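You operate a simulated robot arm through the tools that you are given. There is no shell and no other tool. Be economical: measure what you need, move in short steps, check, and stop when the job is done.

The job below is to be done with a simulated two-armed robot. You get a single attempt, and the scene is never put back.

JOB
Cap the pink pouch, then put sponge and measuring cap in the drawer by the rack.
Fine: shut the drawer.
Where things are to end (x, y in the base frame): yellow sponge within 0.06 m of [0.66, -0.35]; measuring cap within 0.06 m of [0.57, -0.44].

It is judged by the outcome, as a careful person would: the job done as asked, and still so three seconds after it is handed in. It fails if anything else is knocked over, pushed out of place, dropped, spilled or broken. Lids that push on must go on centred and level and be pressed home; caps that screw on are set level and turned clockwise until they are tight.

ROBOT AND FRAMES
Two 7-joint arms with fingered hands on one trunk that stands fixed in place. Base frame: the origin is at the foot of the trunk, x ahead of it, y to its left, z up. Units: m, rad, N and s.
The left shoulder is at [0.059, 0.173, 1.229], the right one opposite. With the tool pointing down near the work surface each hand reaches from about 0.38 to 0.78 m from the base axis, measured 20 degrees to its own side. Payload 3.5 kg a hand.
Tool frame (each hand has its own): the origin (TCP) lies between the finger pads and is the grasp point; the fingertips stand 0.03 m ahead of it; z points along the fingers, y is the line along which they close. The gripper opens to 0.104 m. The gripper's body begins 0.035 m behind the TCP. The gripper is a hand of 3 fingers: y runs from the thumb to the fingers, the wrist lies at [-0.015, -0.104, -0.178] in the tool frame, and closing takes about 1.5 s.
Orientation is that of the tool frame in the base frame, as a unit quaternion [w, x, y, z]. With the fingers straight down and the wrist toward the robot, the tool's x, y and z point along [0, 1, 0], [1, 0, 0] and [0, 0, -1] of the base frame.

CONTROLS
- The arms move only by the tool arm_command. It takes "left_plan", "right_plan" or both (then of equal length, played together; a hand with none holds still); each is a list of rows, each a list of 6 numbers: the shift along the tool's x, y, z in m, then the turn, a rotation vector about the tool's x, y, z in rad. In form: [[tx, ty, tz, wx, wy, wz], ...]. A call has 1 to 8 rows; each row shifts and turns the commanded pose from where the row before left it, along the tool's axes as they then stand. "left_hand" and "right_hand" are, for a hand that has rows, the gripper command, from -1 (shut) to 1 (fully open), values between in proportion, set as the call begins (left out, the last holds). Rows are played at 5 a second. More than 0.05 m and 0.15 rad between two rows, or a gripper value outside its range, and nothing of the call is played. A pose out of reach is approached as far as the arm can. The call stops where the force on the tool passes 40 N (or 10 N more than at its start, if that is more) or the arm is blocked; 0.2 s more then pass. The fingers move at their own pace (about 0.072 m/s each) and stop on an object; they squeeze with about 21 N. The grip force told is the motor's: it shows also when the fingers shut on nothing. Time passes only in rows, and 0.2 s behind the last, so rows that do not move let the fingers close. It gives the time, the measured TCP pose, the force on the tool (base axes), the opening and the grip force at its end, in the units of the frame above (readings bear some noise), with the torque about the TCP (base axes, N m) and any sound that the robot's microphone picked up.
- Cameras (640 x 400 px; columns grow to the right, rows downward): "scene" is now at [0.1428, -0.0389, 1.4089]; the picture's right is [-0.42, -0.91, 0.00], its down [-0.49, 0.23, -0.84] and it looks along [0.77, -0.35, -0.54] (base axes); focal length 214 px, centre (320, 200). "left" rides on the left gripper at [-0.064, -0.094, -0.117] in its tool frame; the picture's right is [-0.72, -0.33, 0.61], its down [0.64, -0.65, 0.40] and it looks along [0.27, 0.68, 0.68] (tool axes); focal length 238 px, centre (320, 200). "right" rides on the right gripper at [0.064, -0.094, -0.117] in its tool frame; the picture's right is [-0.72, 0.33, -0.61], its down [-0.64, -0.65, 0.40] and it looks along [-0.27, 0.68, 0.68] (tool axes); focal length 238 px, centre (320, 200). There is no depth. A picture from a camera that has moved, and an enlarged one, comes with that camera's place and axes in the base frame and with its lens.
- camera(camera): a new picture of that camera. The clock stands still meanwhile.
- move_column(by): slides the trunk up (or, below 0, down) by that many m; the arms and the scene camera ride with it, the base frame stays. It gives what a move gives, with no picture.
- move_fingers(index, middle, thumb_bend, thumb_turn, hand): sets how far each is bent, from 0 (flat) to 100 (curled in); at 30 the hand is open as for a grip, at 70 the pads meet at the TCP. One left out holds its place. A second passes; each finger stops where it meets its share of the squeeze, and holds until it gets a number again. A gripper value or a shape takes the hand back. It gives what a move gives, with no picture; readings hold the bend of each and the force on the fingers (four entries, about 0 where the hand has none), thumb and palm. thumb_turn goes from beside the hand (0) to across from the fingers (100), as for a grip.
- hand_shape(shape, hand): the hand has 3 fingers and takes this shape, open, in about a second: jaw (thumb against the fingers, like two jaws); tri (thumb and two fingers); tip (a fingertip pinch); poke (one finger out to press); point (the index stretched); flat (the hand flat); cup (the hand cupped); fist (a fist). The gripper value then closes the fingers along that shape, each until it touches; the sizes above hold for jaw. It gives what a move gives, with no picture.
- head_to(pan, tilt): turns the head with the scene camera to pan (to the left, within 1.501 rad either way) and tilt (down, from -0.506 to 1.204), counted from straight ahead of the robot. It gives what a move gives.
- enlarge(camera, box): a new picture of the part [left, top, right, bottom] of that camera's present view, enlarged. The clock stands still meanwhile.
- hand_in(): hands the job in; it is judged then, once.

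Work in short steps. Places have to be worked out from the pictures, the camera data and where the tool is seen: move nearer, look again, correct. Check each grasp and each placing, and mend what went wrong. You have 120 turns and 74 pictures in all, those below and enlarged ones among them. Open the grippers and draw the arms clear of the work before you hand the job in, unless the task says otherwise; then end with one line.

The tools are called after "Emit:" by a JSON object that holds its "op" and its "data". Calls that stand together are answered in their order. arm_command: Moves the arms, as the interface text tells. Its arguments: {"type":"object","properties":{"left_plan":{"type":"array","items":{"type":"array","items":{"type":"number"}}},"left_hand":{"type":"number"},"right_plan":{"type":"array","items":{"type":"array","items":{"type":"number"}}},"right_hand":{"type":"number"}},"required":[]} The other tools are called the same way: move_column (by) slides the trunk up or down; hand_shape (shape, hand) gives the hand a shape; move_fingers (index, middle, thumb_bend, thumb_turn, hand) moves the fingers one by one; head_to (pan, tilt) turns the head that bears the scene camera; camera (camera) takes a picture; enlarge (camera, box) takes an enlarged picture of a part of a camera's view; hand_in () hands the job in.

At the start:

```text
time_s: 0.0
left_tool_pos: [0.41, -0.0237, 1.3248]
left_orientation: [-0.001, 0.707, 0.707, 0.001]
left_contact_force: [0.4, 0.4, -0.3]
left_moment: [0.02, 0.02, -0.01]
left_width: 0.1035
left_grasp_force: 0.0
left_shape: jaw
left_bend: [30.0, 30.0, 30.0, 98.0]
left_finger forces: [0.1, 0.1, 0.0, 0.0, 0.0, 0.0]
right_tool_pos: [0.3633, -0.3762, 1.3713]
right_orientation: [0.0, 0.706, 0.708, 0.0]
right_contact_force: [0.0, 0.6, 0.0]
right_moment: [0.0, -0.01, -0.02]
right_width: 0.104
right_grasp_force: 0.1
right_shape: jaw
right_bend: [30.0, 30.0, 30.0, 98.0]
right_finger forces: [0.1, 0.0, 0.1, 0.0, 0.0, 0.1]
trunk travel left (down, up): [-0.325, 0.429]
head pan, tilt: [-0.435, 0.565]
```

scene: 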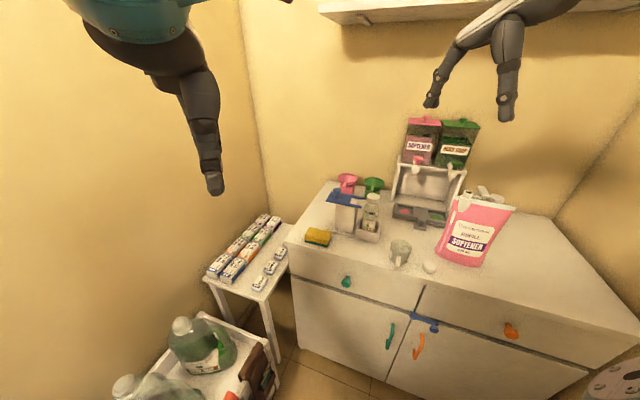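
right: 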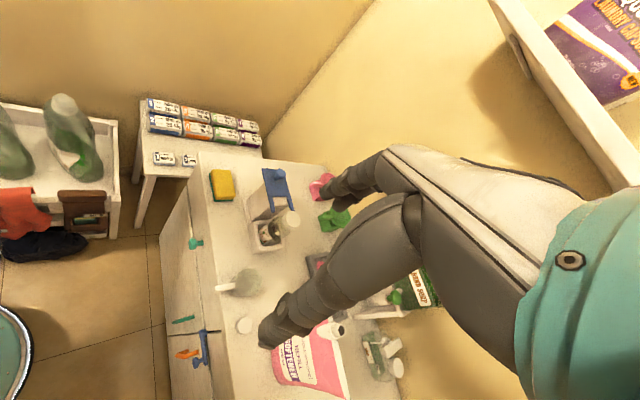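
left: 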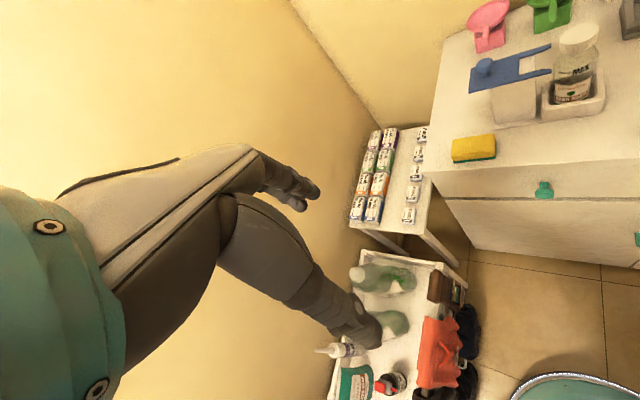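

I start by looking closer at the cabinet in the scene camera.

Emit:
{"op": "enlarge", "data": {"camera": "scene", "box": [280, 100, 540, 280]}}

Emit:
{"op": "enlarge", "data": {"camera": "scene", "box": [270, 220, 640, 400]}}

```text
2.22 times, centred on (410, 190) of scene
camera zoom: at [0.1428, -0.0389, 1.4089], right [-0.42, -0.91, 0.0], down [-0.49, 0.23, -0.84], along [0.77, -0.35, -0.54], focal length 477 px, centre (120, 222)
```

zoom: 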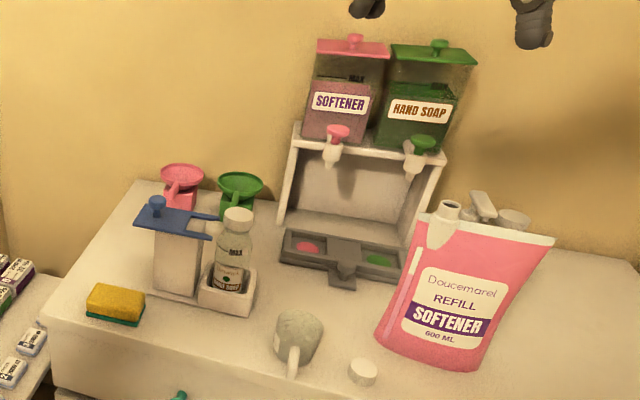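

```text
1.73 times, centred on (455, 310) of scene
camera zoom: at [0.1428, -0.0389, 1.4089], right [-0.42, -0.91, 0.0], down [-0.49, 0.23, -0.84], along [0.77, -0.35, -0.54], focal length 371 px, centre (86, 10)
```

zoom: 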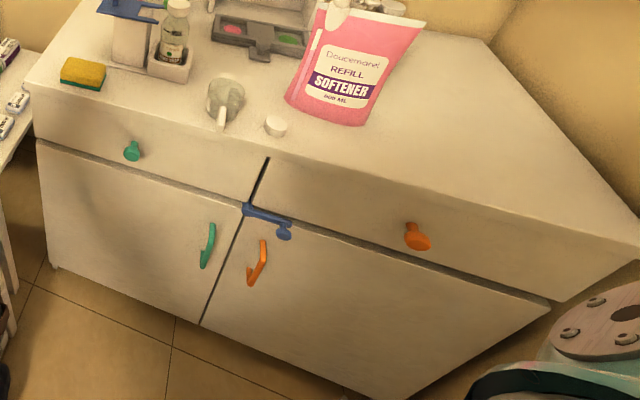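

I need finer detail of the pouch spout, the caps and the blue latch.

Emit:
{"op": "enlarge", "data": {"camera": "scene", "box": [380, 180, 520, 280]}}

Emit:
{"op": "enlarge", "data": {"camera": "scene", "box": [330, 260, 470, 350]}}

Emit:
{"op": "enlarge", "data": {"camera": "right", "box": [180, 240, 420, 400]}}

```text
4.00 times, centred on (450, 230) of scene
camera zoom: at [0.1428, -0.0389, 1.4089], right [-0.42, -0.91, 0.0], down [-0.49, 0.23, -0.84], along [0.77, -0.35, -0.54], focal length 858 px, centre (-200, 80)
```

zoom: 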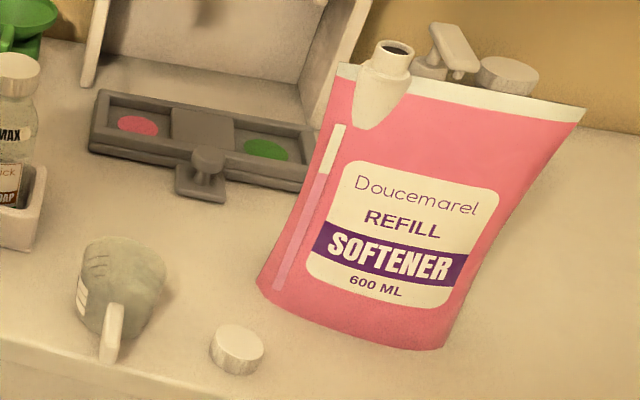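

```text
4.44 times, centred on (400, 305) of scene
camera zoom: at [0.1428, -0.0389, 1.4089], right [-0.42, -0.91, 0.0], down [-0.49, 0.23, -0.84], along [0.77, -0.35, -0.54], focal length 953 px, centre (-36, -267)
```

zoom: 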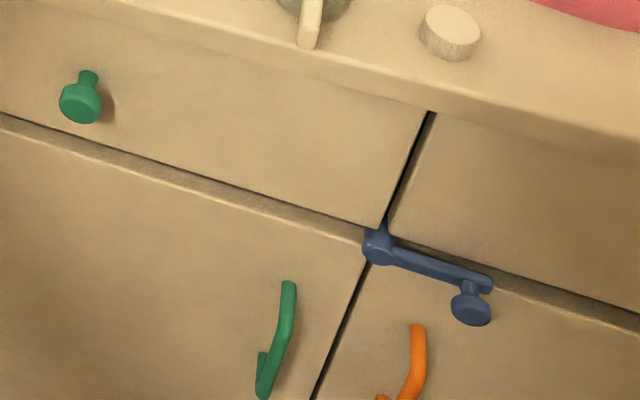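

```text
2.50 times, centred on (300, 320) of right
camera zoom: at [0.2692, -0.3129, 1.4883], right [0.33, -0.72, 0.61], down [-0.65, -0.64, -0.4], along [0.68, -0.27, -0.68], focal length 596 px, centre (370, -100)
```

zoom: 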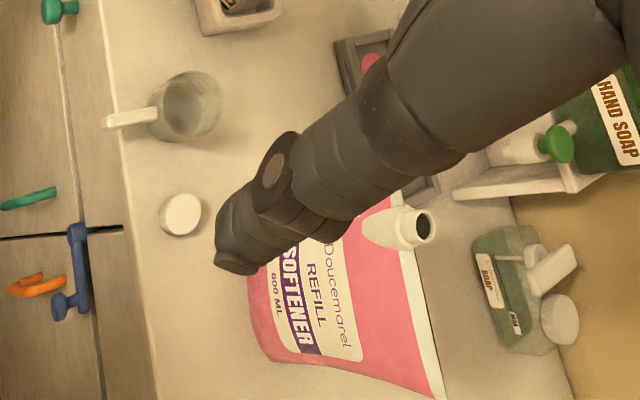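

The measuring cap is the graduated cup with a handle, the pouch's cap is the white disc near (0.39,-0.51,~0.9), and the spout is near (0.42,-0.60,1.12). The drawer with the teal knob is the target. I lower the right hand in front of the counter for a closer look.

Emit:
{"op": "arm_command", "data": {"right_plan": [[0, 0, 0.045, 0, 0, 0], [0, 0, 0.045, 0, 0, 0], [0, 0, 0.045, 0, 0, 0], [0, 0, 0.045, 0, 0, 0]]}}

Emit:
{"op": "camera", "data": {"camera": "right"}}

Emit:
{"op": "head_to", "data": {"pan": -0.75, "tilt": 0.85}}

Emit:
{"op": "camera", "data": {"camera": "scene"}}

```text
time_s: 1.0
left_tool_pos: [0.4071, -0.0213, 1.3266]
left_orientation: [0.001, 0.707, 0.708, 0.001]
left_contact_force: [-0.4, 0.1, 0.1]
left_moment: [-0.02, -0.04, 0.02]
left_width: 0.1036
left_grasp_force: 0.0
left_shape: jaw
left_bend: [30.0, 30.0, 30.0, 98.0]
left_finger forces: [0.1, 0.1, 0.0, 0.0, 0.0, 0.0]
right_tool_pos: [0.3639, -0.3745, 1.1917]
right_orientation: [0.002, 0.706, 0.708, 0.001]
right_contact_force: [-0.7, 0.6, 0.0]
right_moment: [0.01, -0.02, -0.02]
right_width: 0.1036
right_grasp_force: 0.0
right_shape: jaw
right_bend: [30.0, 30.0, 30.0, 98.0]
right_finger forces: [0.0, 0.0, 0.1, 0.1, 0.0, 0.1]
trunk travel left (down, up): [-0.325, 0.429]
head pan, tilt: [-0.435, 0.565]
```

```text
65 pictures are left
camera right: at [0.2682, -0.3117, 1.3082], right [0.33, -0.72, 0.62], down [-0.65, -0.64, -0.41], along [0.69, -0.27, -0.68], focal length 238 px, centre (320, 200)
```

right: 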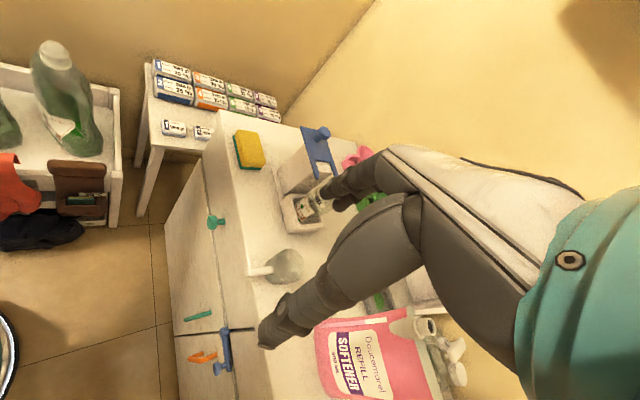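

```text
time_s: 1.8
left_tool_pos: [0.4087, -0.021, 1.3257]
left_orientation: [0.0, 0.706, 0.708, 0.0]
left_contact_force: [0.2, 1.3, 0.9]
left_moment: [0.0, -0.02, -0.02]
left_width: 0.1037
left_grasp_force: 0.0
left_shape: jaw
left_bend: [30.0, 30.0, 30.0, 98.0]
left_finger forces: [0.1, 0.0, 0.1, 0.0, 0.1, 0.1]
right_tool_pos: [0.3648, -0.3775, 1.1913]
right_orientation: [0.0, 0.706, 0.708, 0.0]
right_contact_force: [-0.7, 0.0, -0.4]
right_moment: [0.0, 0.0, -0.01]
right_width: 0.1039
right_grasp_force: 0.0
right_shape: jaw
right_bend: [30.0, 30.0, 30.0, 98.0]
right_finger forces: [0.0, 0.1, 0.1, 0.0, 0.0, 0.0]
trunk travel left (down, up): [-0.325, 0.429]
head pan, tilt: [-0.75, 0.85]
```

```text
64 pictures are left
camera scene: at [0.1187, -0.0545, 1.385], right [-0.68, -0.73, 0.0], down [-0.55, 0.51, -0.66], along [0.48, -0.45, -0.75], focal length 214 px, centre (320, 200)
```

scene: 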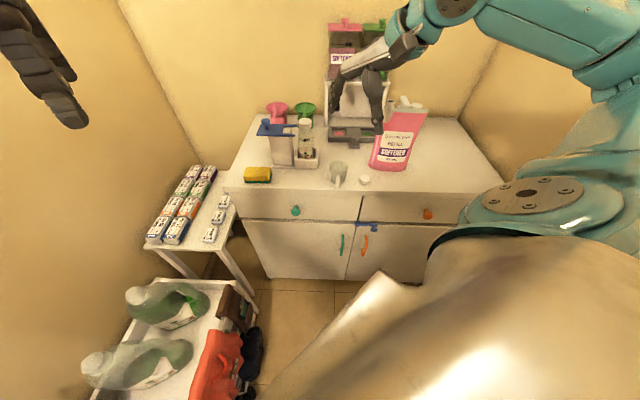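

The head now faces the cabinet squarely. I enlarge both views to triangulate the knob, sponge, cups and latch.

Emit:
{"op": "enlarge", "data": {"camera": "scene", "box": [220, 80, 460, 230]}}

Emit:
{"op": "enlarge", "data": {"camera": "right", "box": [160, 120, 480, 400]}}

Emit:
{"op": "enlarge", "data": {"camera": "scene", "box": [310, 180, 450, 268]}}

```text
2.67 times, centred on (340, 155) of scene
camera zoom: at [0.1187, -0.0545, 1.385], right [-0.68, -0.73, 0.0], down [-0.55, 0.51, -0.66], along [0.48, -0.45, -0.75], focal length 572 px, centre (267, 320)
```

zoom: 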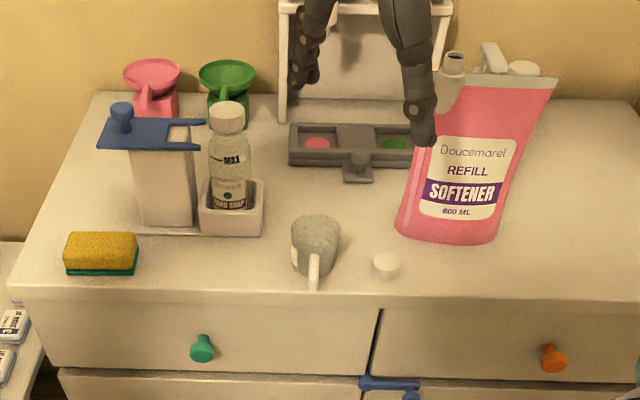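

```text
1.43 times, centred on (320, 260) of right
camera zoom: at [0.2696, -0.3131, 1.308], right [0.33, -0.72, 0.61], down [-0.65, -0.64, -0.4], along [0.68, -0.27, -0.68], focal length 340 px, centre (320, 114)
```

zoom: 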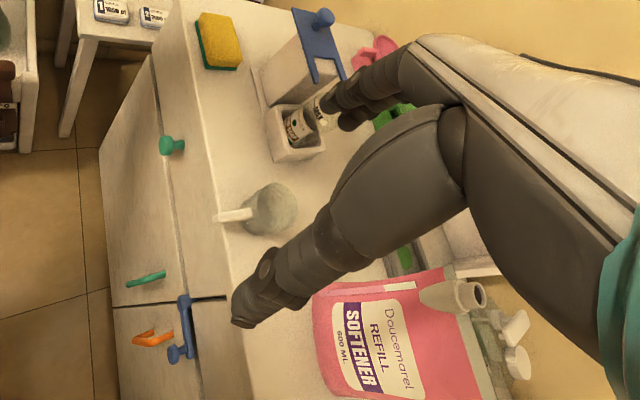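

```text
4.55 times, centred on (380, 224) of scene
camera zoom: at [0.1187, -0.0545, 1.385], right [-0.68, -0.73, 0.0], down [-0.55, 0.51, -0.66], along [0.48, -0.45, -0.75], focal length 975 px, centre (47, 91)
```

zoom: 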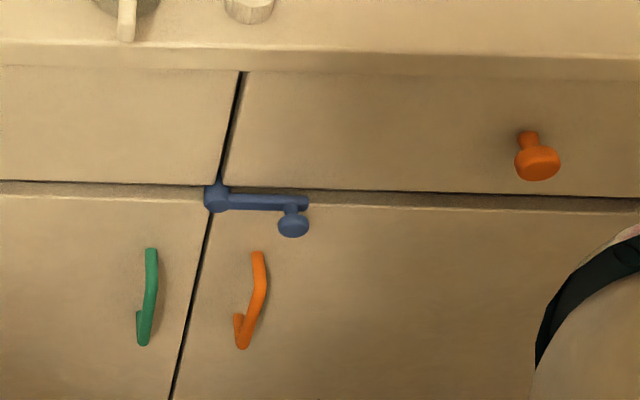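

Triangulated: knob ≈ (0.53,-0.32,0.77), sponge ≈ (0.652,-0.268,0.905), white cap ≈ (0.398,-0.519,0.89), cup ≈ (0.479,-0.472), spout mouth ≈ (0.42,-0.603,1.118), counter ≈ 0.875. I turn the right hand square to the cabinet and half-close it.

Emit:
{"op": "arm_command", "data": {"right_plan": [[0, 0, 0, 0, 0, 0.14], [0, 0, 0, 0, 0, 0.14], [0, 0, 0, 0, 0, 0.14], [0, 0, 0, 0, 0, 0.14], [0, 0, 0, 0, 0, 0.14], [0, 0, 0, 0, 0, 0.1]], "right_hand": 0.35}}

Emit:
{"op": "camera", "data": {"camera": "right"}}

```text
time_s: 3.2
left_tool_pos: [0.4103, -0.0217, 1.3251]
left_orientation: [0.0, 0.706, 0.708, 0.0]
left_contact_force: [-0.1, 0.0, 0.4]
left_moment: [-0.05, -0.03, 0.01]
left_width: 0.1037
left_grasp_force: 0.0
left_shape: jaw
left_bend: [30.0, 30.0, 30.0, 98.0]
left_finger forces: [0.0, 0.0, 0.1, 0.0, 0.1, 0.1]
right_tool_pos: [0.3645, -0.376, 1.1908]
right_orientation: [0.0, 0.927, 0.375, 0.0]
right_contact_force: [-0.1, 0.7, 0.7]
right_moment: [0.0, -0.01, 0.04]
right_width: 0.0707
right_grasp_force: 0.1
right_shape: jaw
right_bend: [27.0, 38.0, 60.0, 99.0]
right_finger forces: [0.0, 0.1, 0.0, 0.1, 0.1, 0.1]
trunk travel left (down, up): [-0.325, 0.429]
head pan, tilt: [-0.75, 0.85]
```

```text
60 pictures are left
camera right: at [0.3439, -0.2644, 1.3081], right [-0.29, -0.74, 0.61], down [-0.91, 0.02, -0.4], along [0.28, -0.68, -0.68], focal length 238 px, centre (320, 200)
```

right: 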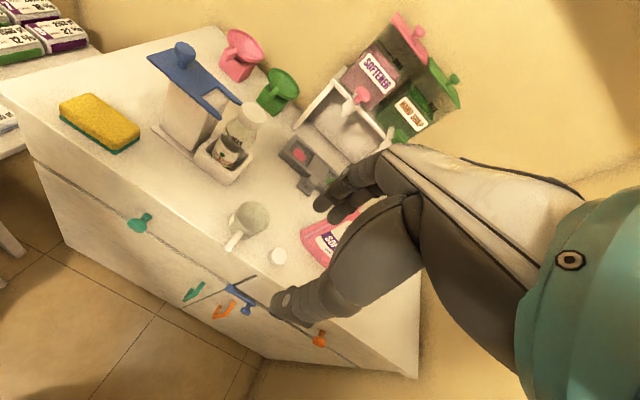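

The cap's position is confirmed at (0.396,-0.521). I go over it at z≈1.03 with a narrower opening.

Emit:
{"op": "arm_command", "data": {"right_plan": [[-0.0153, 0.0252, 0.02, 0, 0, 0], [-0.0153, 0.0252, 0.02, 0, 0, 0], [-0.0153, 0.0252, 0.03, 0, 0, 0], [-0.0153, 0.0252, 0.04, 0, 0, 0], [-0.0153, 0.0242, 0.04, 0, 0, 0]], "right_hand": 0.05}}

Emit:
{"op": "camera", "data": {"camera": "right"}}

Emit:
{"op": "enlarge", "data": {"camera": "scene", "box": [270, 90, 450, 210]}}

```text
time_s: 4.4
left_tool_pos: [0.4095, -0.0236, 1.3258]
left_orientation: [0.001, 0.707, 0.708, 0.0]
left_contact_force: [0.4, -1.5, -0.4]
left_moment: [0.03, 0.0, 0.04]
left_width: 0.1037
left_grasp_force: 0.0
left_shape: jaw
left_bend: [30.0, 30.0, 30.0, 98.0]
left_finger forces: [0.0, 0.1, 0.0, 0.0, 0.0, 0.1]
right_tool_pos: [0.3955, -0.5216, 1.0409]
right_orientation: [-0.001, 0.926, 0.377, -0.001]
right_contact_force: [-0.6, 0.4, 0.7]
right_moment: [0.04, 0.04, 0.0]
right_width: 0.055
right_grasp_force: 0.1
right_shape: jaw
right_bend: [74.0, 43.0, 68.0, 100.0]
right_finger forces: [0.0, 0.0, 0.0, 0.0, 0.0, 0.0]
trunk travel left (down, up): [-0.325, 0.429]
head pan, tilt: [-0.75, 0.85]
```

```text
59 pictures are left
camera right: at [0.3758, -0.4091, 1.1581], right [-0.29, -0.74, 0.61], down [-0.91, 0.02, -0.4], along [0.29, -0.68, -0.68], focal length 238 px, centre (320, 200)
```

right: 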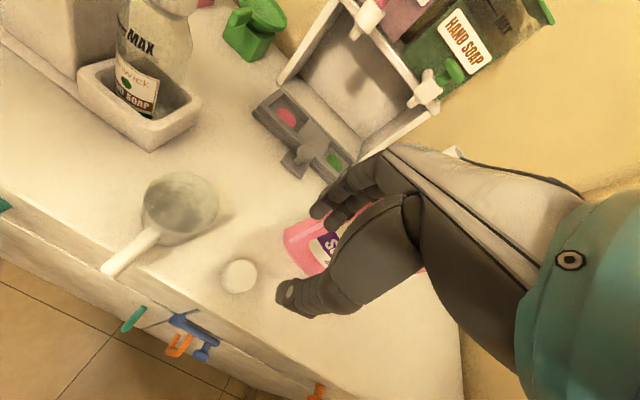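

```text
3.33 times, centred on (360, 150) of scene
camera zoom: at [0.1192, -0.0554, 1.3848], right [-0.68, -0.73, 0.0], down [-0.55, 0.51, -0.66], along [0.48, -0.45, -0.75], focal length 715 px, centre (187, 367)
```

zoom: 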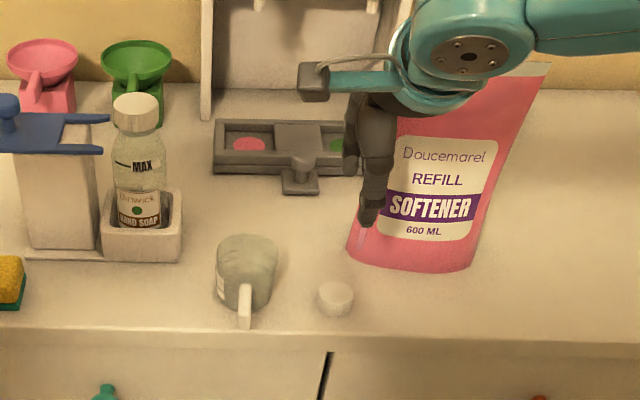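

Refined cap centre ≈ (0.401,-0.518). I descend to just above the cap and check.

Emit:
{"op": "arm_command", "data": {"right_plan": [[0.0055, 0.0005, 0.032, 0, 0, 0], [0, 0, 0.032, 0, 0, 0], [0, 0, 0.03, 0, 0, 0]]}}

Emit:
{"op": "enlarge", "data": {"camera": "right", "box": [160, 150, 440, 350]}}

Emit:
{"op": "enlarge", "data": {"camera": "scene", "box": [310, 120, 430, 200]}}

```text
time_s: 5.2
left_tool_pos: [0.41, -0.0223, 1.326]
left_orientation: [0.0, 0.706, 0.708, -0.001]
left_contact_force: [0.1, -0.4, -0.3]
left_moment: [-0.01, -0.01, -0.03]
left_width: 0.1037
left_grasp_force: 0.1
left_shape: jaw
left_bend: [30.0, 30.0, 30.0, 98.0]
left_finger forces: [0.0, 0.1, 0.0, 0.0, 0.1, 0.0]
right_tool_pos: [0.4016, -0.5166, 0.9458]
right_orientation: [0.001, 0.926, 0.377, 0.0]
right_contact_force: [-0.3, -1.1, 0.8]
right_moment: [-0.03, 0.0, 0.0]
right_width: 0.0552
right_grasp_force: 0.0
right_shape: jaw
right_bend: [74.0, 43.0, 68.0, 100.0]
right_finger forces: [0.1, 0.0, 0.1, 0.0, 0.0, 0.1]
trunk travel left (down, up): [-0.325, 0.429]
head pan, tilt: [-0.75, 0.85]
```

```text
2.00 times, centred on (300, 250) of right
camera zoom: at [0.3803, -0.4054, 1.0636], right [-0.29, -0.74, 0.61], down [-0.91, 0.02, -0.4], along [0.28, -0.68, -0.68], focal length 477 px, centre (360, 100)
```

zoom: 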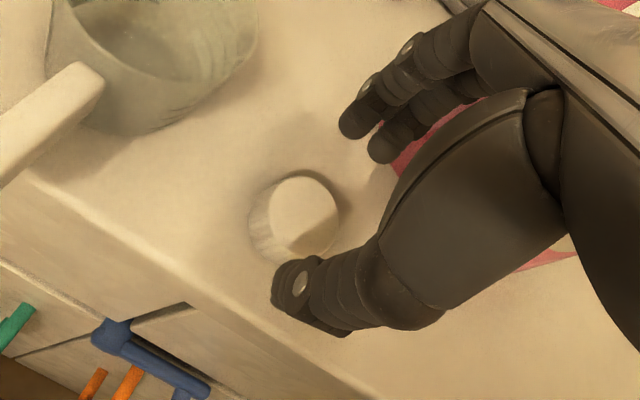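

```text
5.00 times, centred on (370, 160) of scene
camera zoom: at [0.1193, -0.0552, 1.3848], right [-0.68, -0.73, 0.0], down [-0.55, 0.51, -0.66], along [0.48, -0.45, -0.75], focal length 1072 px, centre (70, 400)
```

zoom: 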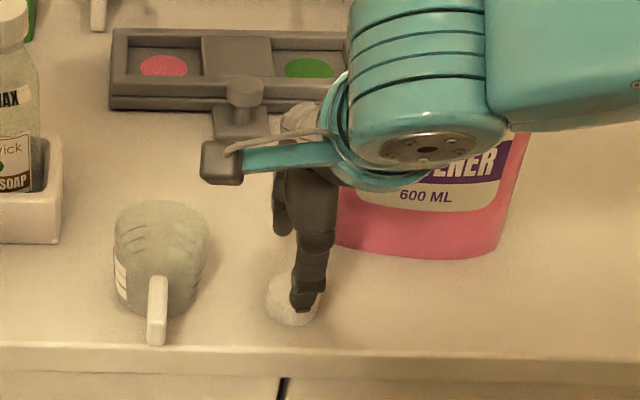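

The fingers straddle the cap; a small sideways correction, then I go down and close.

Emit:
{"op": "arm_command", "data": {"right_plan": [[-0.003, 0.001, 0.01, 0, 0, 0], [0, 0, 0.012, 0, 0, 0], [0, 0, 0.011, 0, 0, 0]]}}

Emit:
{"op": "arm_command", "data": {"right_plan": [[0, 0, 0, 0, 0, 0], [0, 0, 0, 0, 0, 0], [0, 0, 0, 0, 0, 0], [0, 0, 0, 0, 0, 0], [0, 0, 0, 0, 0, 0], [0, 0, 0, 0, 0, 0]], "right_hand": -1}}

Emit:
{"op": "enlarge", "data": {"camera": "right", "box": [160, 150, 440, 350]}}

```text
time_s: 6.0
left_tool_pos: [0.4096, -0.0226, 1.3247]
left_orientation: [0.0, 0.707, 0.707, 0.0]
left_contact_force: [-0.7, -0.1, 1.1]
left_moment: [-0.04, -0.03, -0.02]
left_width: 0.1034
left_grasp_force: 0.2
left_shape: jaw
left_bend: [30.0, 30.0, 30.0, 98.0]
left_finger forces: [0.1, 0.1, 0.0, 0.0, 0.1, 0.0]
right_tool_pos: [0.3991, -0.5174, 0.9139]
right_orientation: [0.001, 0.927, 0.376, 0.0]
right_contact_force: [-0.7, 0.8, 0.7]
right_moment: [0.01, -0.03, 0.04]
right_width: 0.0551
right_grasp_force: 0.0
right_shape: jaw
right_bend: [74.0, 43.0, 68.0, 100.0]
right_finger forces: [0.1, 0.0, 0.0, 0.0, 0.1, 0.0]
trunk travel left (down, up): [-0.325, 0.429]
head pan, tilt: [-0.75, 0.85]
```

```text
time_s: 7.4
left_tool_pos: [0.4095, -0.0212, 1.3236]
left_orientation: [-0.001, 0.707, 0.708, 0.001]
left_contact_force: [-0.5, 0.6, 1.2]
left_moment: [0.06, 0.01, 0.02]
left_width: 0.1035
left_grasp_force: 0.0
left_shape: jaw
left_bend: [30.0, 30.0, 30.0, 98.0]
left_finger forces: [0.0, 0.1, 0.0, 0.1, 0.1, 0.1]
right_tool_pos: [0.3978, -0.5184, 0.9148]
right_orientation: [0.0, 0.926, 0.377, 0.001]
right_contact_force: [-0.3, -0.1, 0.3]
right_moment: [0.03, -0.01, -0.02]
right_width: 0.0267
right_grasp_force: 20.7
right_shape: jaw
right_bend: [74.0, 56.0, 74.0, 100.0]
right_finger forces: [12.0, 6.4, 0.1, 0.1, 18.4, 0.0]
trunk travel left (down, up): [-0.325, 0.429]
head pan, tilt: [-0.75, 0.85]
```

```text
2.00 times, centred on (300, 250) of right
camera zoom: at [0.3787, -0.4068, 1.032], right [-0.29, -0.74, 0.61], down [-0.91, 0.02, -0.4], along [0.28, -0.68, -0.68], focal length 477 px, centre (360, 100)
```

zoom: 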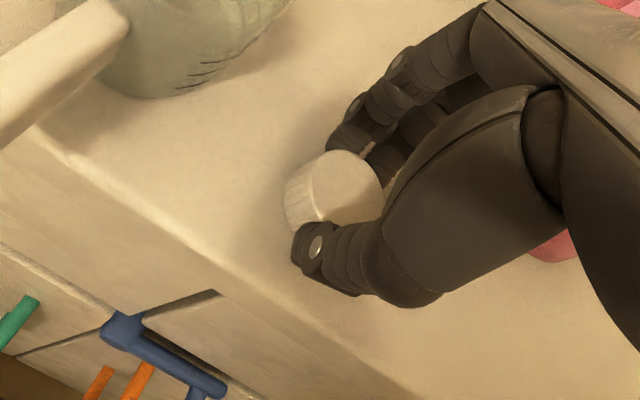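

The cap is gripped by three fingers (20.7 N). I lift it straight up clear of the pouch.

Emit:
{"op": "arm_command", "data": {"right_plan": [[0, 0, -0.03, 0, 0, 0], [0, 0, -0.045, 0, 0, 0], [0, 0, -0.048, 0, 0, 0], [0, 0, -0.048, 0, 0, 0], [0, 0, -0.048, 0, 0, 0], [0, 0, -0.048, 0, 0, 0]]}}

Emit:
{"op": "enlarge", "data": {"camera": "scene", "box": [290, 40, 470, 180]}}

Emit:
{"op": "camera", "data": {"camera": "right"}}

```text
time_s: 8.8
left_tool_pos: [0.4083, -0.0211, 1.3259]
left_orientation: [0.0, 0.707, 0.708, -0.001]
left_contact_force: [-0.5, 0.7, -0.3]
left_moment: [-0.03, -0.03, 0.02]
left_width: 0.1038
left_grasp_force: 0.0
left_shape: jaw
left_bend: [30.0, 30.0, 30.0, 98.0]
left_finger forces: [0.1, 0.0, 0.0, 0.0, 0.1, 0.1]
right_tool_pos: [0.3993, -0.5167, 1.1823]
right_orientation: [0.0, 0.926, 0.378, -0.001]
right_contact_force: [-1.0, -0.4, 0.7]
right_moment: [-0.01, 0.02, 0.03]
right_width: 0.0267
right_grasp_force: 20.6
right_shape: jaw
right_bend: [74.0, 56.0, 74.0, 100.0]
right_finger forces: [12.1, 6.7, 0.0, 0.0, 18.3, 0.0]
trunk travel left (down, up): [-0.325, 0.429]
head pan, tilt: [-0.75, 0.85]
```

```text
2.86 times, centred on (380, 110) of scene
camera zoom: at [0.1188, -0.0544, 1.3849], right [-0.68, -0.73, 0.0], down [-0.55, 0.51, -0.66], along [0.48, -0.45, -0.75], focal length 613 px, centre (149, 457)
```

zoom: 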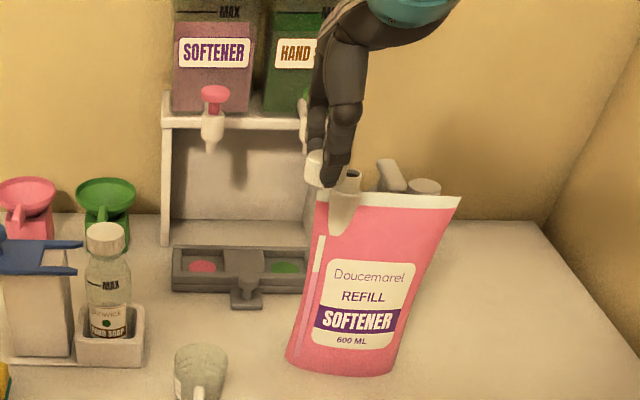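

```text
53 pictures are left
camera right: at [0.3784, -0.4065, 1.2988], right [-0.29, -0.74, 0.61], down [-0.91, 0.02, -0.4], along [0.28, -0.68, -0.68], focal length 238 px, centre (320, 200)
```

right: 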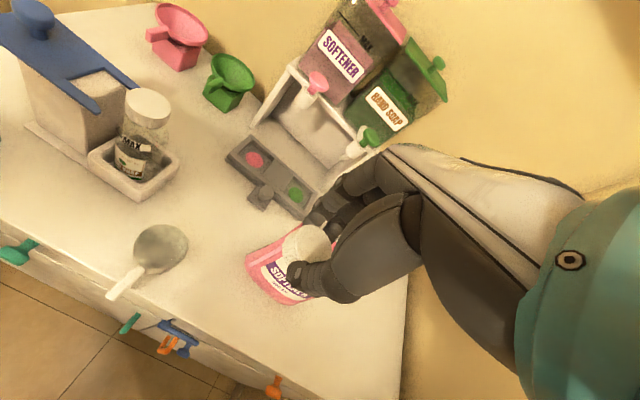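

The cap sits level in the fingers. I turn the left hand so its camera watches the spout from the side, and turn the right hand counter-clockwise to gain range for screwing.

Emit:
{"op": "arm_command", "data": {"left_plan": [[0, 0, 0, 0, 0, 0.145], [0, 0, 0, 0, 0, 0.145], [0, 0, 0, 0, 0, 0.145], [0, 0, 0, 0, 0, 0.145], [0, 0, 0, 0, 0, 0.145], [0, 0, 0, 0, 0, 0.145], [0, 0, 0, 0, 0, 0.145], [0, 0, 0, 0, 0, 0.145]], "right_plan": [[0, 0, -0.005, 0, 0, -0.145], [0, 0, -0.005, 0, 0, -0.145], [0, 0, -0.005, 0, 0, -0.145], [0, 0, -0.005, 0, 0, -0.145], [0, 0, 0, 0, 0, -0.145], [0, 0, 0, 0, 0, -0.145], [0, 0, 0, 0, 0, -0.145], [0, 0, 0, 0, 0, -0.145]]}}

Emit:
{"op": "arm_command", "data": {"left_plan": [[0, 0, 0, 0, 0, 0.145], [0, 0, 0, 0, 0, 0.145], [0, 0, 0, 0, 0, 0.145], [0, 0, 0, 0, 0, 0.145]], "right_plan": [[0, 0, 0, 0, 0, -0.145], [0, 0, 0, 0, 0, -0.145], [0, 0, 0, 0, 0, -0.145], [0, 0, 0, 0, 0, -0.145]]}}

Emit:
{"op": "camera", "data": {"camera": "left"}}

Emit:
{"op": "camera", "data": {"camera": "right"}}

```text
time_s: 10.6
left_tool_pos: [0.4106, -0.023, 1.325]
left_orientation: [0.0, 0.979, 0.203, -0.001]
left_contact_force: [-0.1, -0.7, -0.3]
left_moment: [0.03, 0.03, -0.02]
left_width: 0.1033
left_grasp_force: 0.1
left_shape: jaw
left_bend: [30.0, 30.0, 30.0, 98.0]
left_finger forces: [0.0, 0.1, 0.0, 0.0, 0.1, 0.0]
right_tool_pos: [0.3996, -0.5178, 1.2008]
right_orientation: [-0.001, 0.568, 0.823, 0.0]
right_contact_force: [-0.6, -0.4, -0.1]
right_moment: [0.02, 0.0, 0.02]
right_width: 0.0267
right_grasp_force: 21.3
right_shape: jaw
right_bend: [74.0, 57.0, 74.0, 100.0]
right_finger forces: [12.2, 6.7, 0.1, 0.1, 18.3, 0.0]
trunk travel left (down, up): [-0.325, 0.429]
head pan, tilt: [-0.75, 0.85]
```

```text
time_s: 11.6
left_tool_pos: [0.4089, -0.0235, 1.3251]
left_orientation: [0.0, 0.996, -0.087, 0.0]
left_contact_force: [-0.4, -0.3, -0.3]
left_moment: [0.0, -0.03, 0.01]
left_width: 0.1038
left_grasp_force: 0.1
left_shape: jaw
left_bend: [30.0, 30.0, 30.0, 98.0]
left_finger forces: [0.1, 0.0, 0.0, 0.1, 0.0, 0.0]
right_tool_pos: [0.3988, -0.5179, 1.2008]
right_orientation: [-0.001, 0.308, 0.951, 0.0]
right_contact_force: [0.0, -0.4, -0.5]
right_moment: [0.01, -0.06, -0.01]
right_width: 0.0267
right_grasp_force: 20.7
right_shape: jaw
right_bend: [74.0, 57.0, 74.0, 100.0]
right_finger forces: [12.2, 6.9, 0.1, 0.1, 18.3, 0.0]
trunk travel left (down, up): [-0.325, 0.429]
head pan, tilt: [-0.75, 0.85]
```

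```text
52 pictures are left
camera left: at [0.3626, 0.0799, 1.4407], right [-0.65, 0.44, -0.61], down [0.74, 0.53, -0.4], along [0.15, -0.72, -0.68], focal length 238 px, centre (320, 200)
```

left: 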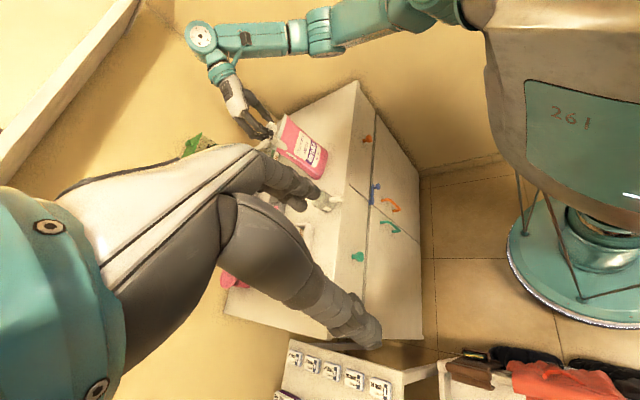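

```text
51 pictures are left
camera right: at [0.292, -0.5579, 1.3182], right [0.77, -0.16, 0.61], down [0.14, -0.9, -0.4], along [0.62, 0.4, -0.68], focal length 238 px, centre (320, 200)
```

right: 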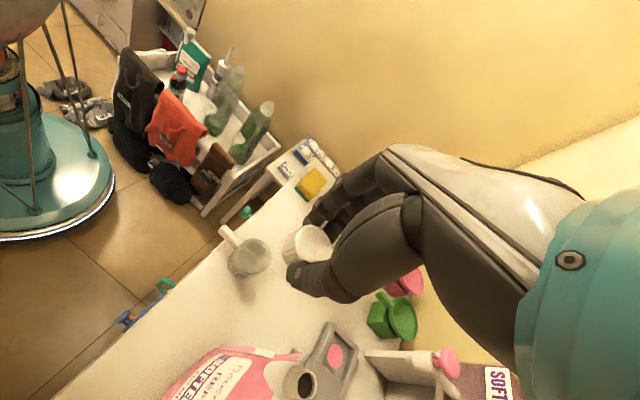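

The spout mouth is visible from both cameras now; I enlarge both for an accurate fix.

Emit:
{"op": "enlarge", "data": {"camera": "right", "box": [240, 325, 360, 400]}}

Emit:
{"op": "enlarge", "data": {"camera": "scene", "box": [350, 70, 470, 145]}}

Emit:
{"op": "enlarge", "data": {"camera": "left", "box": [220, 80, 340, 155]}}

```text
5.33 times, centred on (300, 362) of right
camera zoom: at [0.292, -0.5579, 1.3182], right [0.77, -0.16, 0.61], down [0.14, -0.9, -0.4], along [0.62, 0.4, -0.68], focal length 1271 px, centre (427, -667)
```

zoom: 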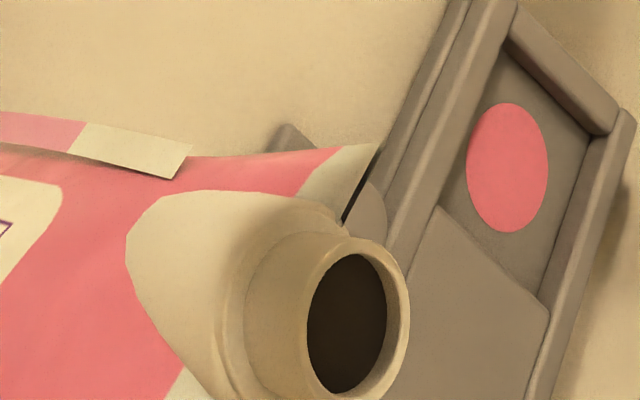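

```text
5.33 times, centred on (410, 108) of scene
camera zoom: at [0.1192, -0.0548, 1.3849], right [-0.68, -0.73, 0.0], down [-0.55, 0.51, -0.66], along [0.48, -0.45, -0.75], focal length 1144 px, centre (-160, 693)
```

zoom: 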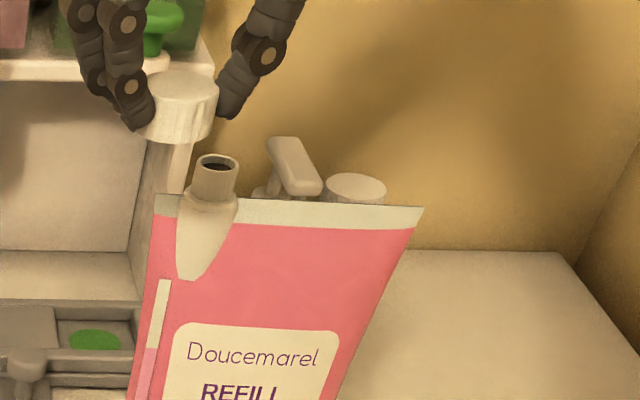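

```text
5.33 times, centred on (280, 118) of left
camera zoom: at [0.3626, 0.0799, 1.4407], right [-0.65, 0.44, -0.61], down [0.74, 0.53, -0.4], along [0.15, -0.72, -0.68], focal length 1271 px, centre (533, 640)
```

zoom: 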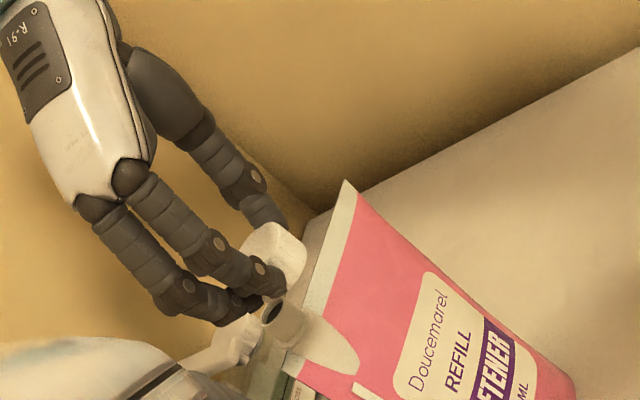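

Triangulated spout mouth ≈ (0.428,-0.617,1.112), axis vertical. I bring the cap just above it.

Emit:
{"op": "arm_command", "data": {"right_plan": [[-0.0272, -0.0211, 0, 0, 0, 0], [-0.0272, -0.0211, 0, 0, 0, 0], [-0.0272, -0.0211, 0, 0, 0, 0], [0, 0, 0.018, 0, 0, 0], [0, 0, 0.016, 0, 0, 0]]}}

Emit:
{"op": "enlarge", "data": {"camera": "right", "box": [220, 200, 400, 320]}}

Emit:
{"op": "enlarge", "data": {"camera": "scene", "box": [350, 70, 470, 145]}}

Emit:
{"op": "enlarge", "data": {"camera": "left", "box": [220, 80, 340, 155]}}

```text
time_s: 12.8
left_tool_pos: [0.4094, -0.0227, 1.325]
left_orientation: [0.0, 0.996, -0.084, 0.001]
left_contact_force: [0.8, 0.4, 0.6]
left_moment: [-0.02, -0.01, 0.01]
left_width: 0.1033
left_grasp_force: 0.1
left_shape: jaw
left_bend: [30.0, 30.0, 30.0, 98.0]
left_finger forces: [0.1, 0.0, 0.0, 0.0, 0.0, 0.0]
right_tool_pos: [0.4206, -0.6125, 1.1681]
right_orientation: [0.0, 0.309, 0.951, 0.0]
right_contact_force: [-0.8, 0.3, 0.0]
right_moment: [-0.02, -0.01, -0.01]
right_width: 0.0265
right_grasp_force: 21.2
right_shape: jaw
right_bend: [74.0, 57.0, 74.0, 100.0]
right_finger forces: [12.1, 6.9, 0.0, 0.0, 18.2, 0.1]
right hand out of reach, approached as far as the arm can: row 3
trunk travel left (down, up): [-0.325, 0.429]
head pan, tilt: [-0.75, 0.85]
```

```text
3.33 times, centred on (310, 260) of right
camera zoom: at [0.3129, -0.6514, 1.2862], right [0.77, -0.16, 0.61], down [0.13, -0.91, -0.4], along [0.62, 0.39, -0.68], focal length 794 px, centre (353, 0)
```

zoom: 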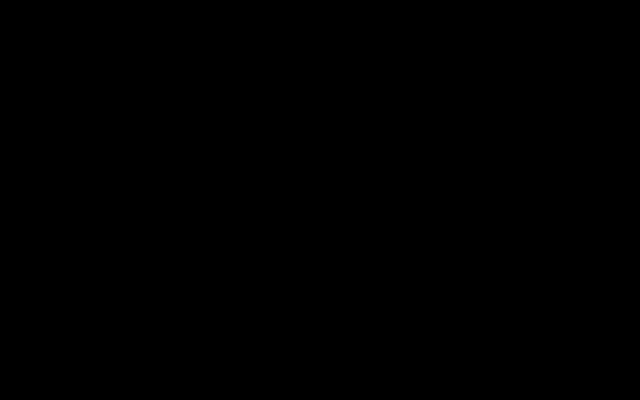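

```text
5.33 times, centred on (410, 108) of scene
camera zoom: at [0.119, -0.0544, 1.3849], right [-0.68, -0.73, 0.0], down [-0.55, 0.51, -0.66], along [0.48, -0.45, -0.75], focal length 1144 px, centre (-160, 693)
```

zoom: 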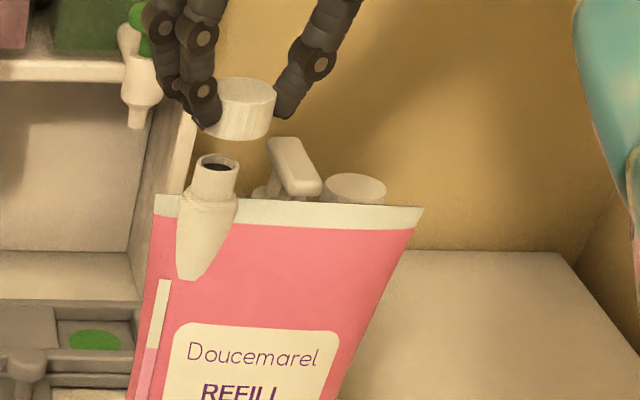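

```text
5.33 times, centred on (280, 118) of left
camera zoom: at [0.3622, 0.0801, 1.4409], right [-0.65, 0.44, -0.61], down [0.74, 0.54, -0.4], along [0.15, -0.72, -0.68], focal length 1271 px, centre (533, 640)
```

zoom: 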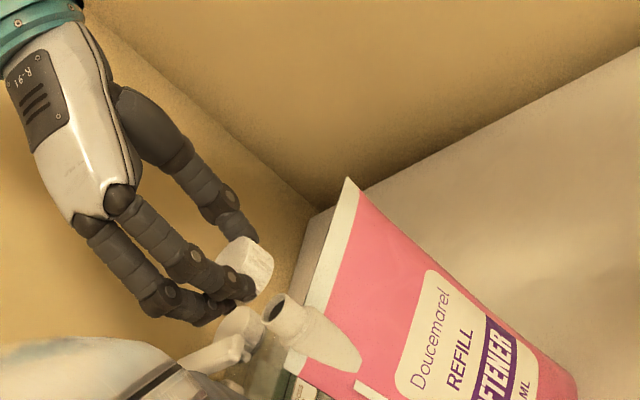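

The right arm reached its limit in this orientation, about 1 cm short of the spout (target ≈ (0.430,-0.619)). I turn back clockwise 0.3 rad for more reach while staying above.

Emit:
{"op": "arm_command", "data": {"right_plan": [[0, 0, -0.003, 0, 0, 0.15], [0, 0, 0, 0, 0, 0.15], [0, 0, 0, 0, 0, 0]]}}

```text
time_s: 13.6
left_tool_pos: [0.4092, -0.0222, 1.3259]
left_orientation: [0.0, 0.996, -0.084, 0.001]
left_contact_force: [0.0, 0.3, 0.4]
left_moment: [-0.03, 0.0, -0.01]
left_width: 0.1034
left_grasp_force: 0.0
left_shape: jaw
left_bend: [30.0, 30.0, 30.0, 98.0]
left_finger forces: [0.0, 0.0, 0.1, 0.1, 0.0, 0.1]
right_tool_pos: [0.421, -0.6115, 1.1718]
right_orientation: [0.0, 0.449, 0.893, 0.001]
right_contact_force: [-1.4, -0.4, 0.5]
right_moment: [0.0, 0.01, 0.01]
right_width: 0.0267
right_grasp_force: 20.4
right_shape: jaw
right_bend: [74.0, 57.0, 74.0, 100.0]
right_finger forces: [12.2, 6.8, 0.0, 0.0, 18.2, 0.1]
trunk travel left (down, up): [-0.325, 0.429]
head pan, tilt: [-0.75, 0.85]
```

Now the residual shift toward (0.430,-0.619).

Emit:
{"op": "arm_command", "data": {"right_plan": [[-0.0114, 0.0027, 0, 0, 0, 0], [0, 0, 0.008, 0, 0, 0]]}}

Emit:
{"op": "enlarge", "data": {"camera": "scene", "box": [370, 70, 450, 120]}}

Emit:
{"op": "enlarge", "data": {"camera": "left", "box": [240, 90, 320, 140]}}

Emit:
{"op": "camera", "data": {"camera": "right"}}

```text
time_s: 14.2
left_tool_pos: [0.4099, -0.0235, 1.3262]
left_orientation: [0.0, 0.996, -0.085, 0.0]
left_contact_force: [-0.9, 0.2, -0.1]
left_moment: [0.0, -0.04, 0.05]
left_width: 0.1035
left_grasp_force: 0.0
left_shape: jaw
left_bend: [30.0, 30.0, 30.0, 98.0]
left_finger forces: [0.0, 0.0, 0.0, 0.0, 0.1, 0.0]
right_tool_pos: [0.4277, -0.621, 1.1638]
right_orientation: [0.0, 0.448, 0.894, 0.0]
right_contact_force: [-0.6, -0.5, -1.0]
right_moment: [-0.03, 0.02, 0.03]
right_width: 0.0264
right_grasp_force: 21.1
right_shape: jaw
right_bend: [74.0, 57.0, 74.0, 100.0]
right_finger forces: [12.1, 7.1, 0.0, 0.0, 18.3, 0.0]
trunk travel left (down, up): [-0.325, 0.429]
head pan, tilt: [-0.75, 0.85]
```

```text
8.00 times, centred on (410, 95) of scene
camera zoom: at [0.1184, -0.0549, 1.385], right [-0.68, -0.73, 0.0], down [-0.55, 0.51, -0.66], along [0.48, -0.45, -0.75], focal length 1716 px, centre (-400, 1040)
```

zoom: 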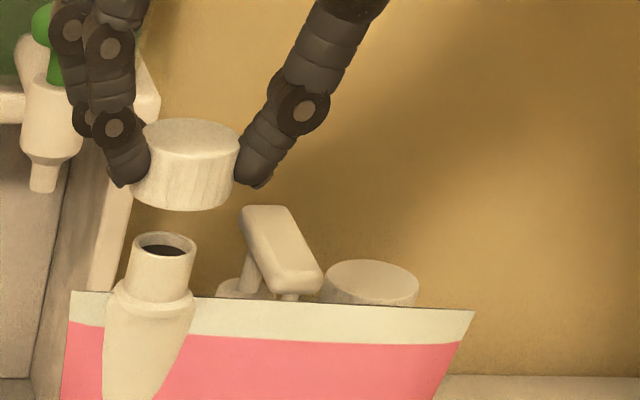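

```text
8.00 times, centred on (280, 115) of left
camera zoom: at [0.3615, 0.0797, 1.4412], right [-0.65, 0.44, -0.61], down [0.74, 0.54, -0.4], along [0.15, -0.72, -0.68], focal length 1907 px, centre (640, 880)
```

zoom: 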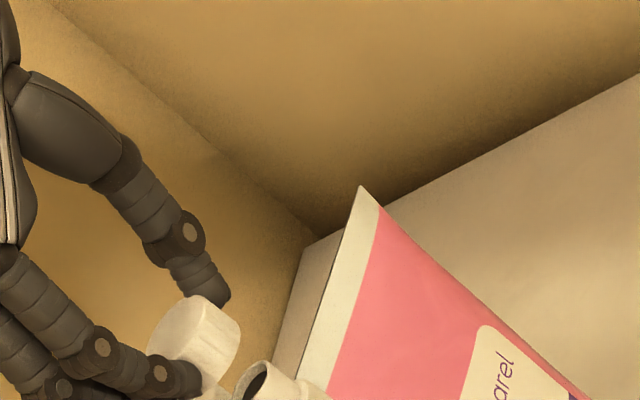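

```text
42 pictures are left
camera right: at [0.3148, -0.6263, 1.281], right [0.69, -0.38, 0.61], down [-0.14, -0.9, -0.4], along [0.71, 0.19, -0.68], focal length 238 px, centre (320, 200)
```

right: 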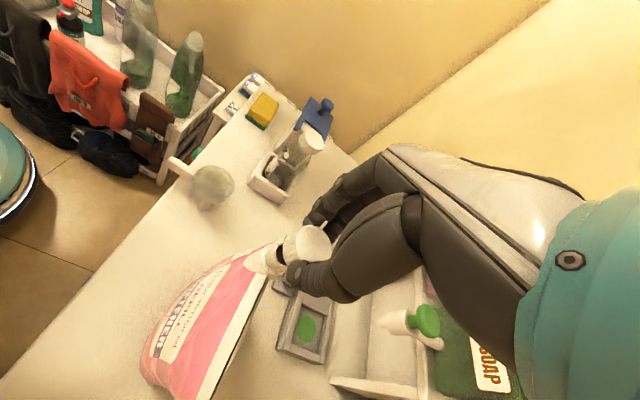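

Scene view says the cap is nearly above the spout (≈1–2 mm off). I check the remaining direction with the hand camera, close up.

Emit:
{"op": "enlarge", "data": {"camera": "right", "box": [230, 205, 350, 280]}}

```text
5.33 times, centred on (290, 242) of right
camera zoom: at [0.3148, -0.6263, 1.281], right [0.69, -0.38, 0.61], down [-0.14, -0.9, -0.4], along [0.71, 0.19, -0.68], focal length 1271 px, centre (480, -27)
```

zoom: 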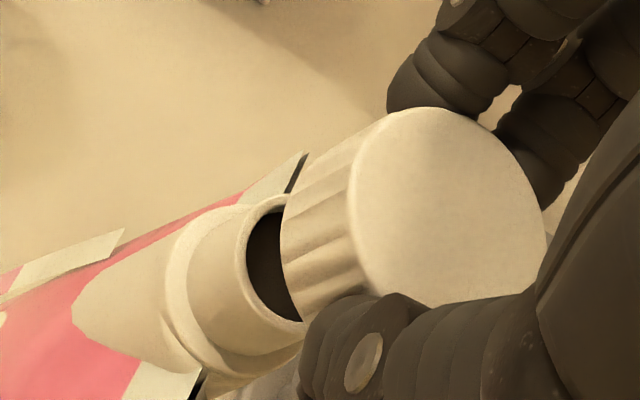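

Views agree within ~2 mm; I correct +2 mm along tool y and lower gently until contact.

Emit:
{"op": "arm_command", "data": {"right_plan": [[0, 0.002, 0, 0, 0, 0], [0, 0, 0.006, 0, 0, 0], [0, 0, 0.005, 0, 0, 0], [0, 0, 0.004, 0, 0, 0]]}}

Emit:
{"op": "enlarge", "data": {"camera": "scene", "box": [370, 70, 450, 120]}}

Emit:
{"op": "enlarge", "data": {"camera": "right", "box": [230, 205, 350, 280]}}

```text
time_s: 15.2
left_tool_pos: [0.4093, -0.0226, 1.3249]
left_orientation: [-0.001, 0.996, -0.085, 0.0]
left_contact_force: [1.0, 0.2, 0.1]
left_moment: [0.0, 0.0, 0.0]
left_width: 0.1035
left_grasp_force: 0.0
left_shape: jaw
left_bend: [30.0, 30.0, 30.0, 98.0]
left_finger forces: [0.1, 0.1, 0.0, 0.0, 0.1, 0.0]
right_tool_pos: [0.4308, -0.6188, 1.1491]
right_orientation: [0.0, 0.448, 0.894, 0.0]
right_contact_force: [0.3, 0.0, -0.1]
right_moment: [-0.01, 0.01, 0.01]
right_width: 0.0263
right_grasp_force: 21.2
right_shape: jaw
right_bend: [74.0, 57.0, 74.0, 100.0]
right_finger forces: [12.1, 6.9, 0.1, 0.0, 18.2, 0.0]
trunk travel left (down, up): [-0.325, 0.429]
head pan, tilt: [-0.75, 0.85]
```

```text
8.00 times, centred on (410, 95) of scene
camera zoom: at [0.119, -0.0547, 1.3849], right [-0.68, -0.73, 0.0], down [-0.55, 0.51, -0.66], along [0.48, -0.45, -0.75], focal length 1716 px, centre (-400, 1040)
```

zoom: 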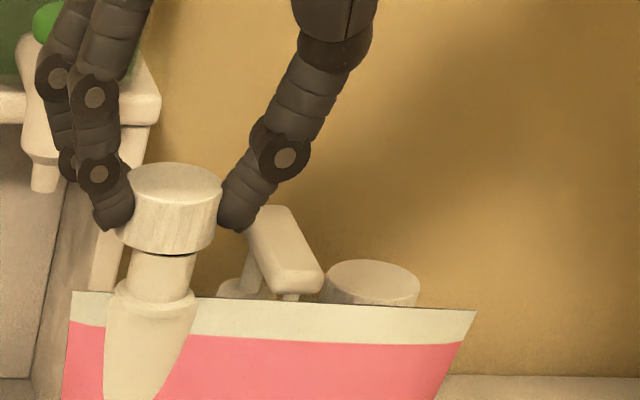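

```text
5.33 times, centred on (290, 242) of right
camera zoom: at [0.3167, -0.6251, 1.266], right [0.69, -0.38, 0.61], down [-0.14, -0.9, -0.4], along [0.71, 0.19, -0.68], focal length 1271 px, centre (480, -27)
```

zoom: 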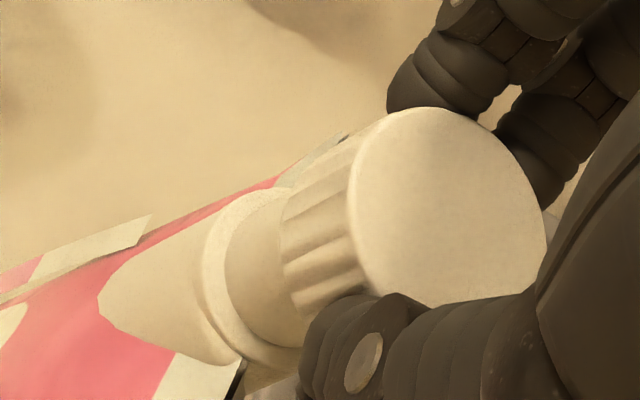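

Scene view looks centred; I check the x direction from the left camera before seating it.

Emit:
{"op": "enlarge", "data": {"camera": "left", "box": [245, 110, 309, 150]}}

```text
10.00 times, centred on (277, 130) of left
camera zoom: at [0.3621, 0.0798, 1.441], right [-0.65, 0.44, -0.61], down [0.74, 0.54, -0.4], along [0.15, -0.72, -0.68], focal length 2384 px, centre (750, 900)
```

zoom: 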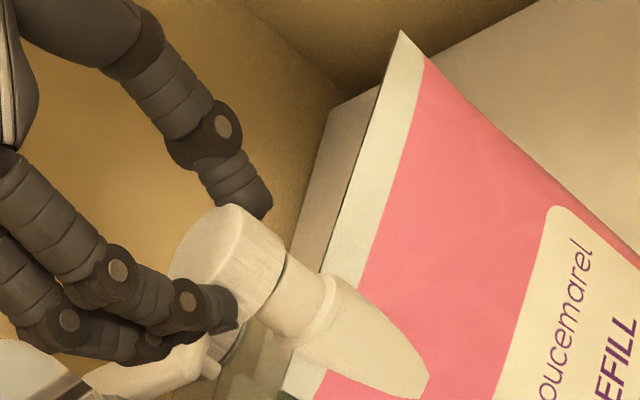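

There are hints of ~2 mm offset toward the front; I shift 2 mm and lower to contact with light steps.

Emit:
{"op": "arm_command", "data": {"right_plan": [[0.002, 0, 0, 0, 0, 0], [0, 0, 0.002, 0, 0, 0], [0, 0, 0.002, 0, 0, 0], [0, 0, 0.002, 0, 0, 0]]}}

```text
time_s: 16.2
left_tool_pos: [0.4083, -0.0215, 1.3263]
left_orientation: [0.001, 0.996, -0.084, 0.001]
left_contact_force: [-0.4, -0.9, 0.0]
left_moment: [0.04, 0.03, 0.0]
left_width: 0.1037
left_grasp_force: 0.1
left_shape: jaw
left_bend: [30.0, 30.0, 30.0, 98.0]
left_finger forces: [0.0, 0.0, 0.1, 0.0, 0.0, 0.1]
right_tool_pos: [0.4286, -0.6154, 1.146]
right_orientation: [0.003, 0.449, 0.894, 0.001]
right_contact_force: [0.8, -1.6, 15.0]
right_moment: [-0.08, 0.08, -0.04]
right_width: 0.0274
right_grasp_force: 21.1
right_shape: jaw
right_bend: [74.0, 56.0, 74.0, 100.0]
right_finger forces: [13.6, 8.6, 0.0, 0.0, 22.3, 0.0]
trunk travel left (down, up): [-0.325, 0.429]
head pan, tilt: [-0.75, 0.85]
```

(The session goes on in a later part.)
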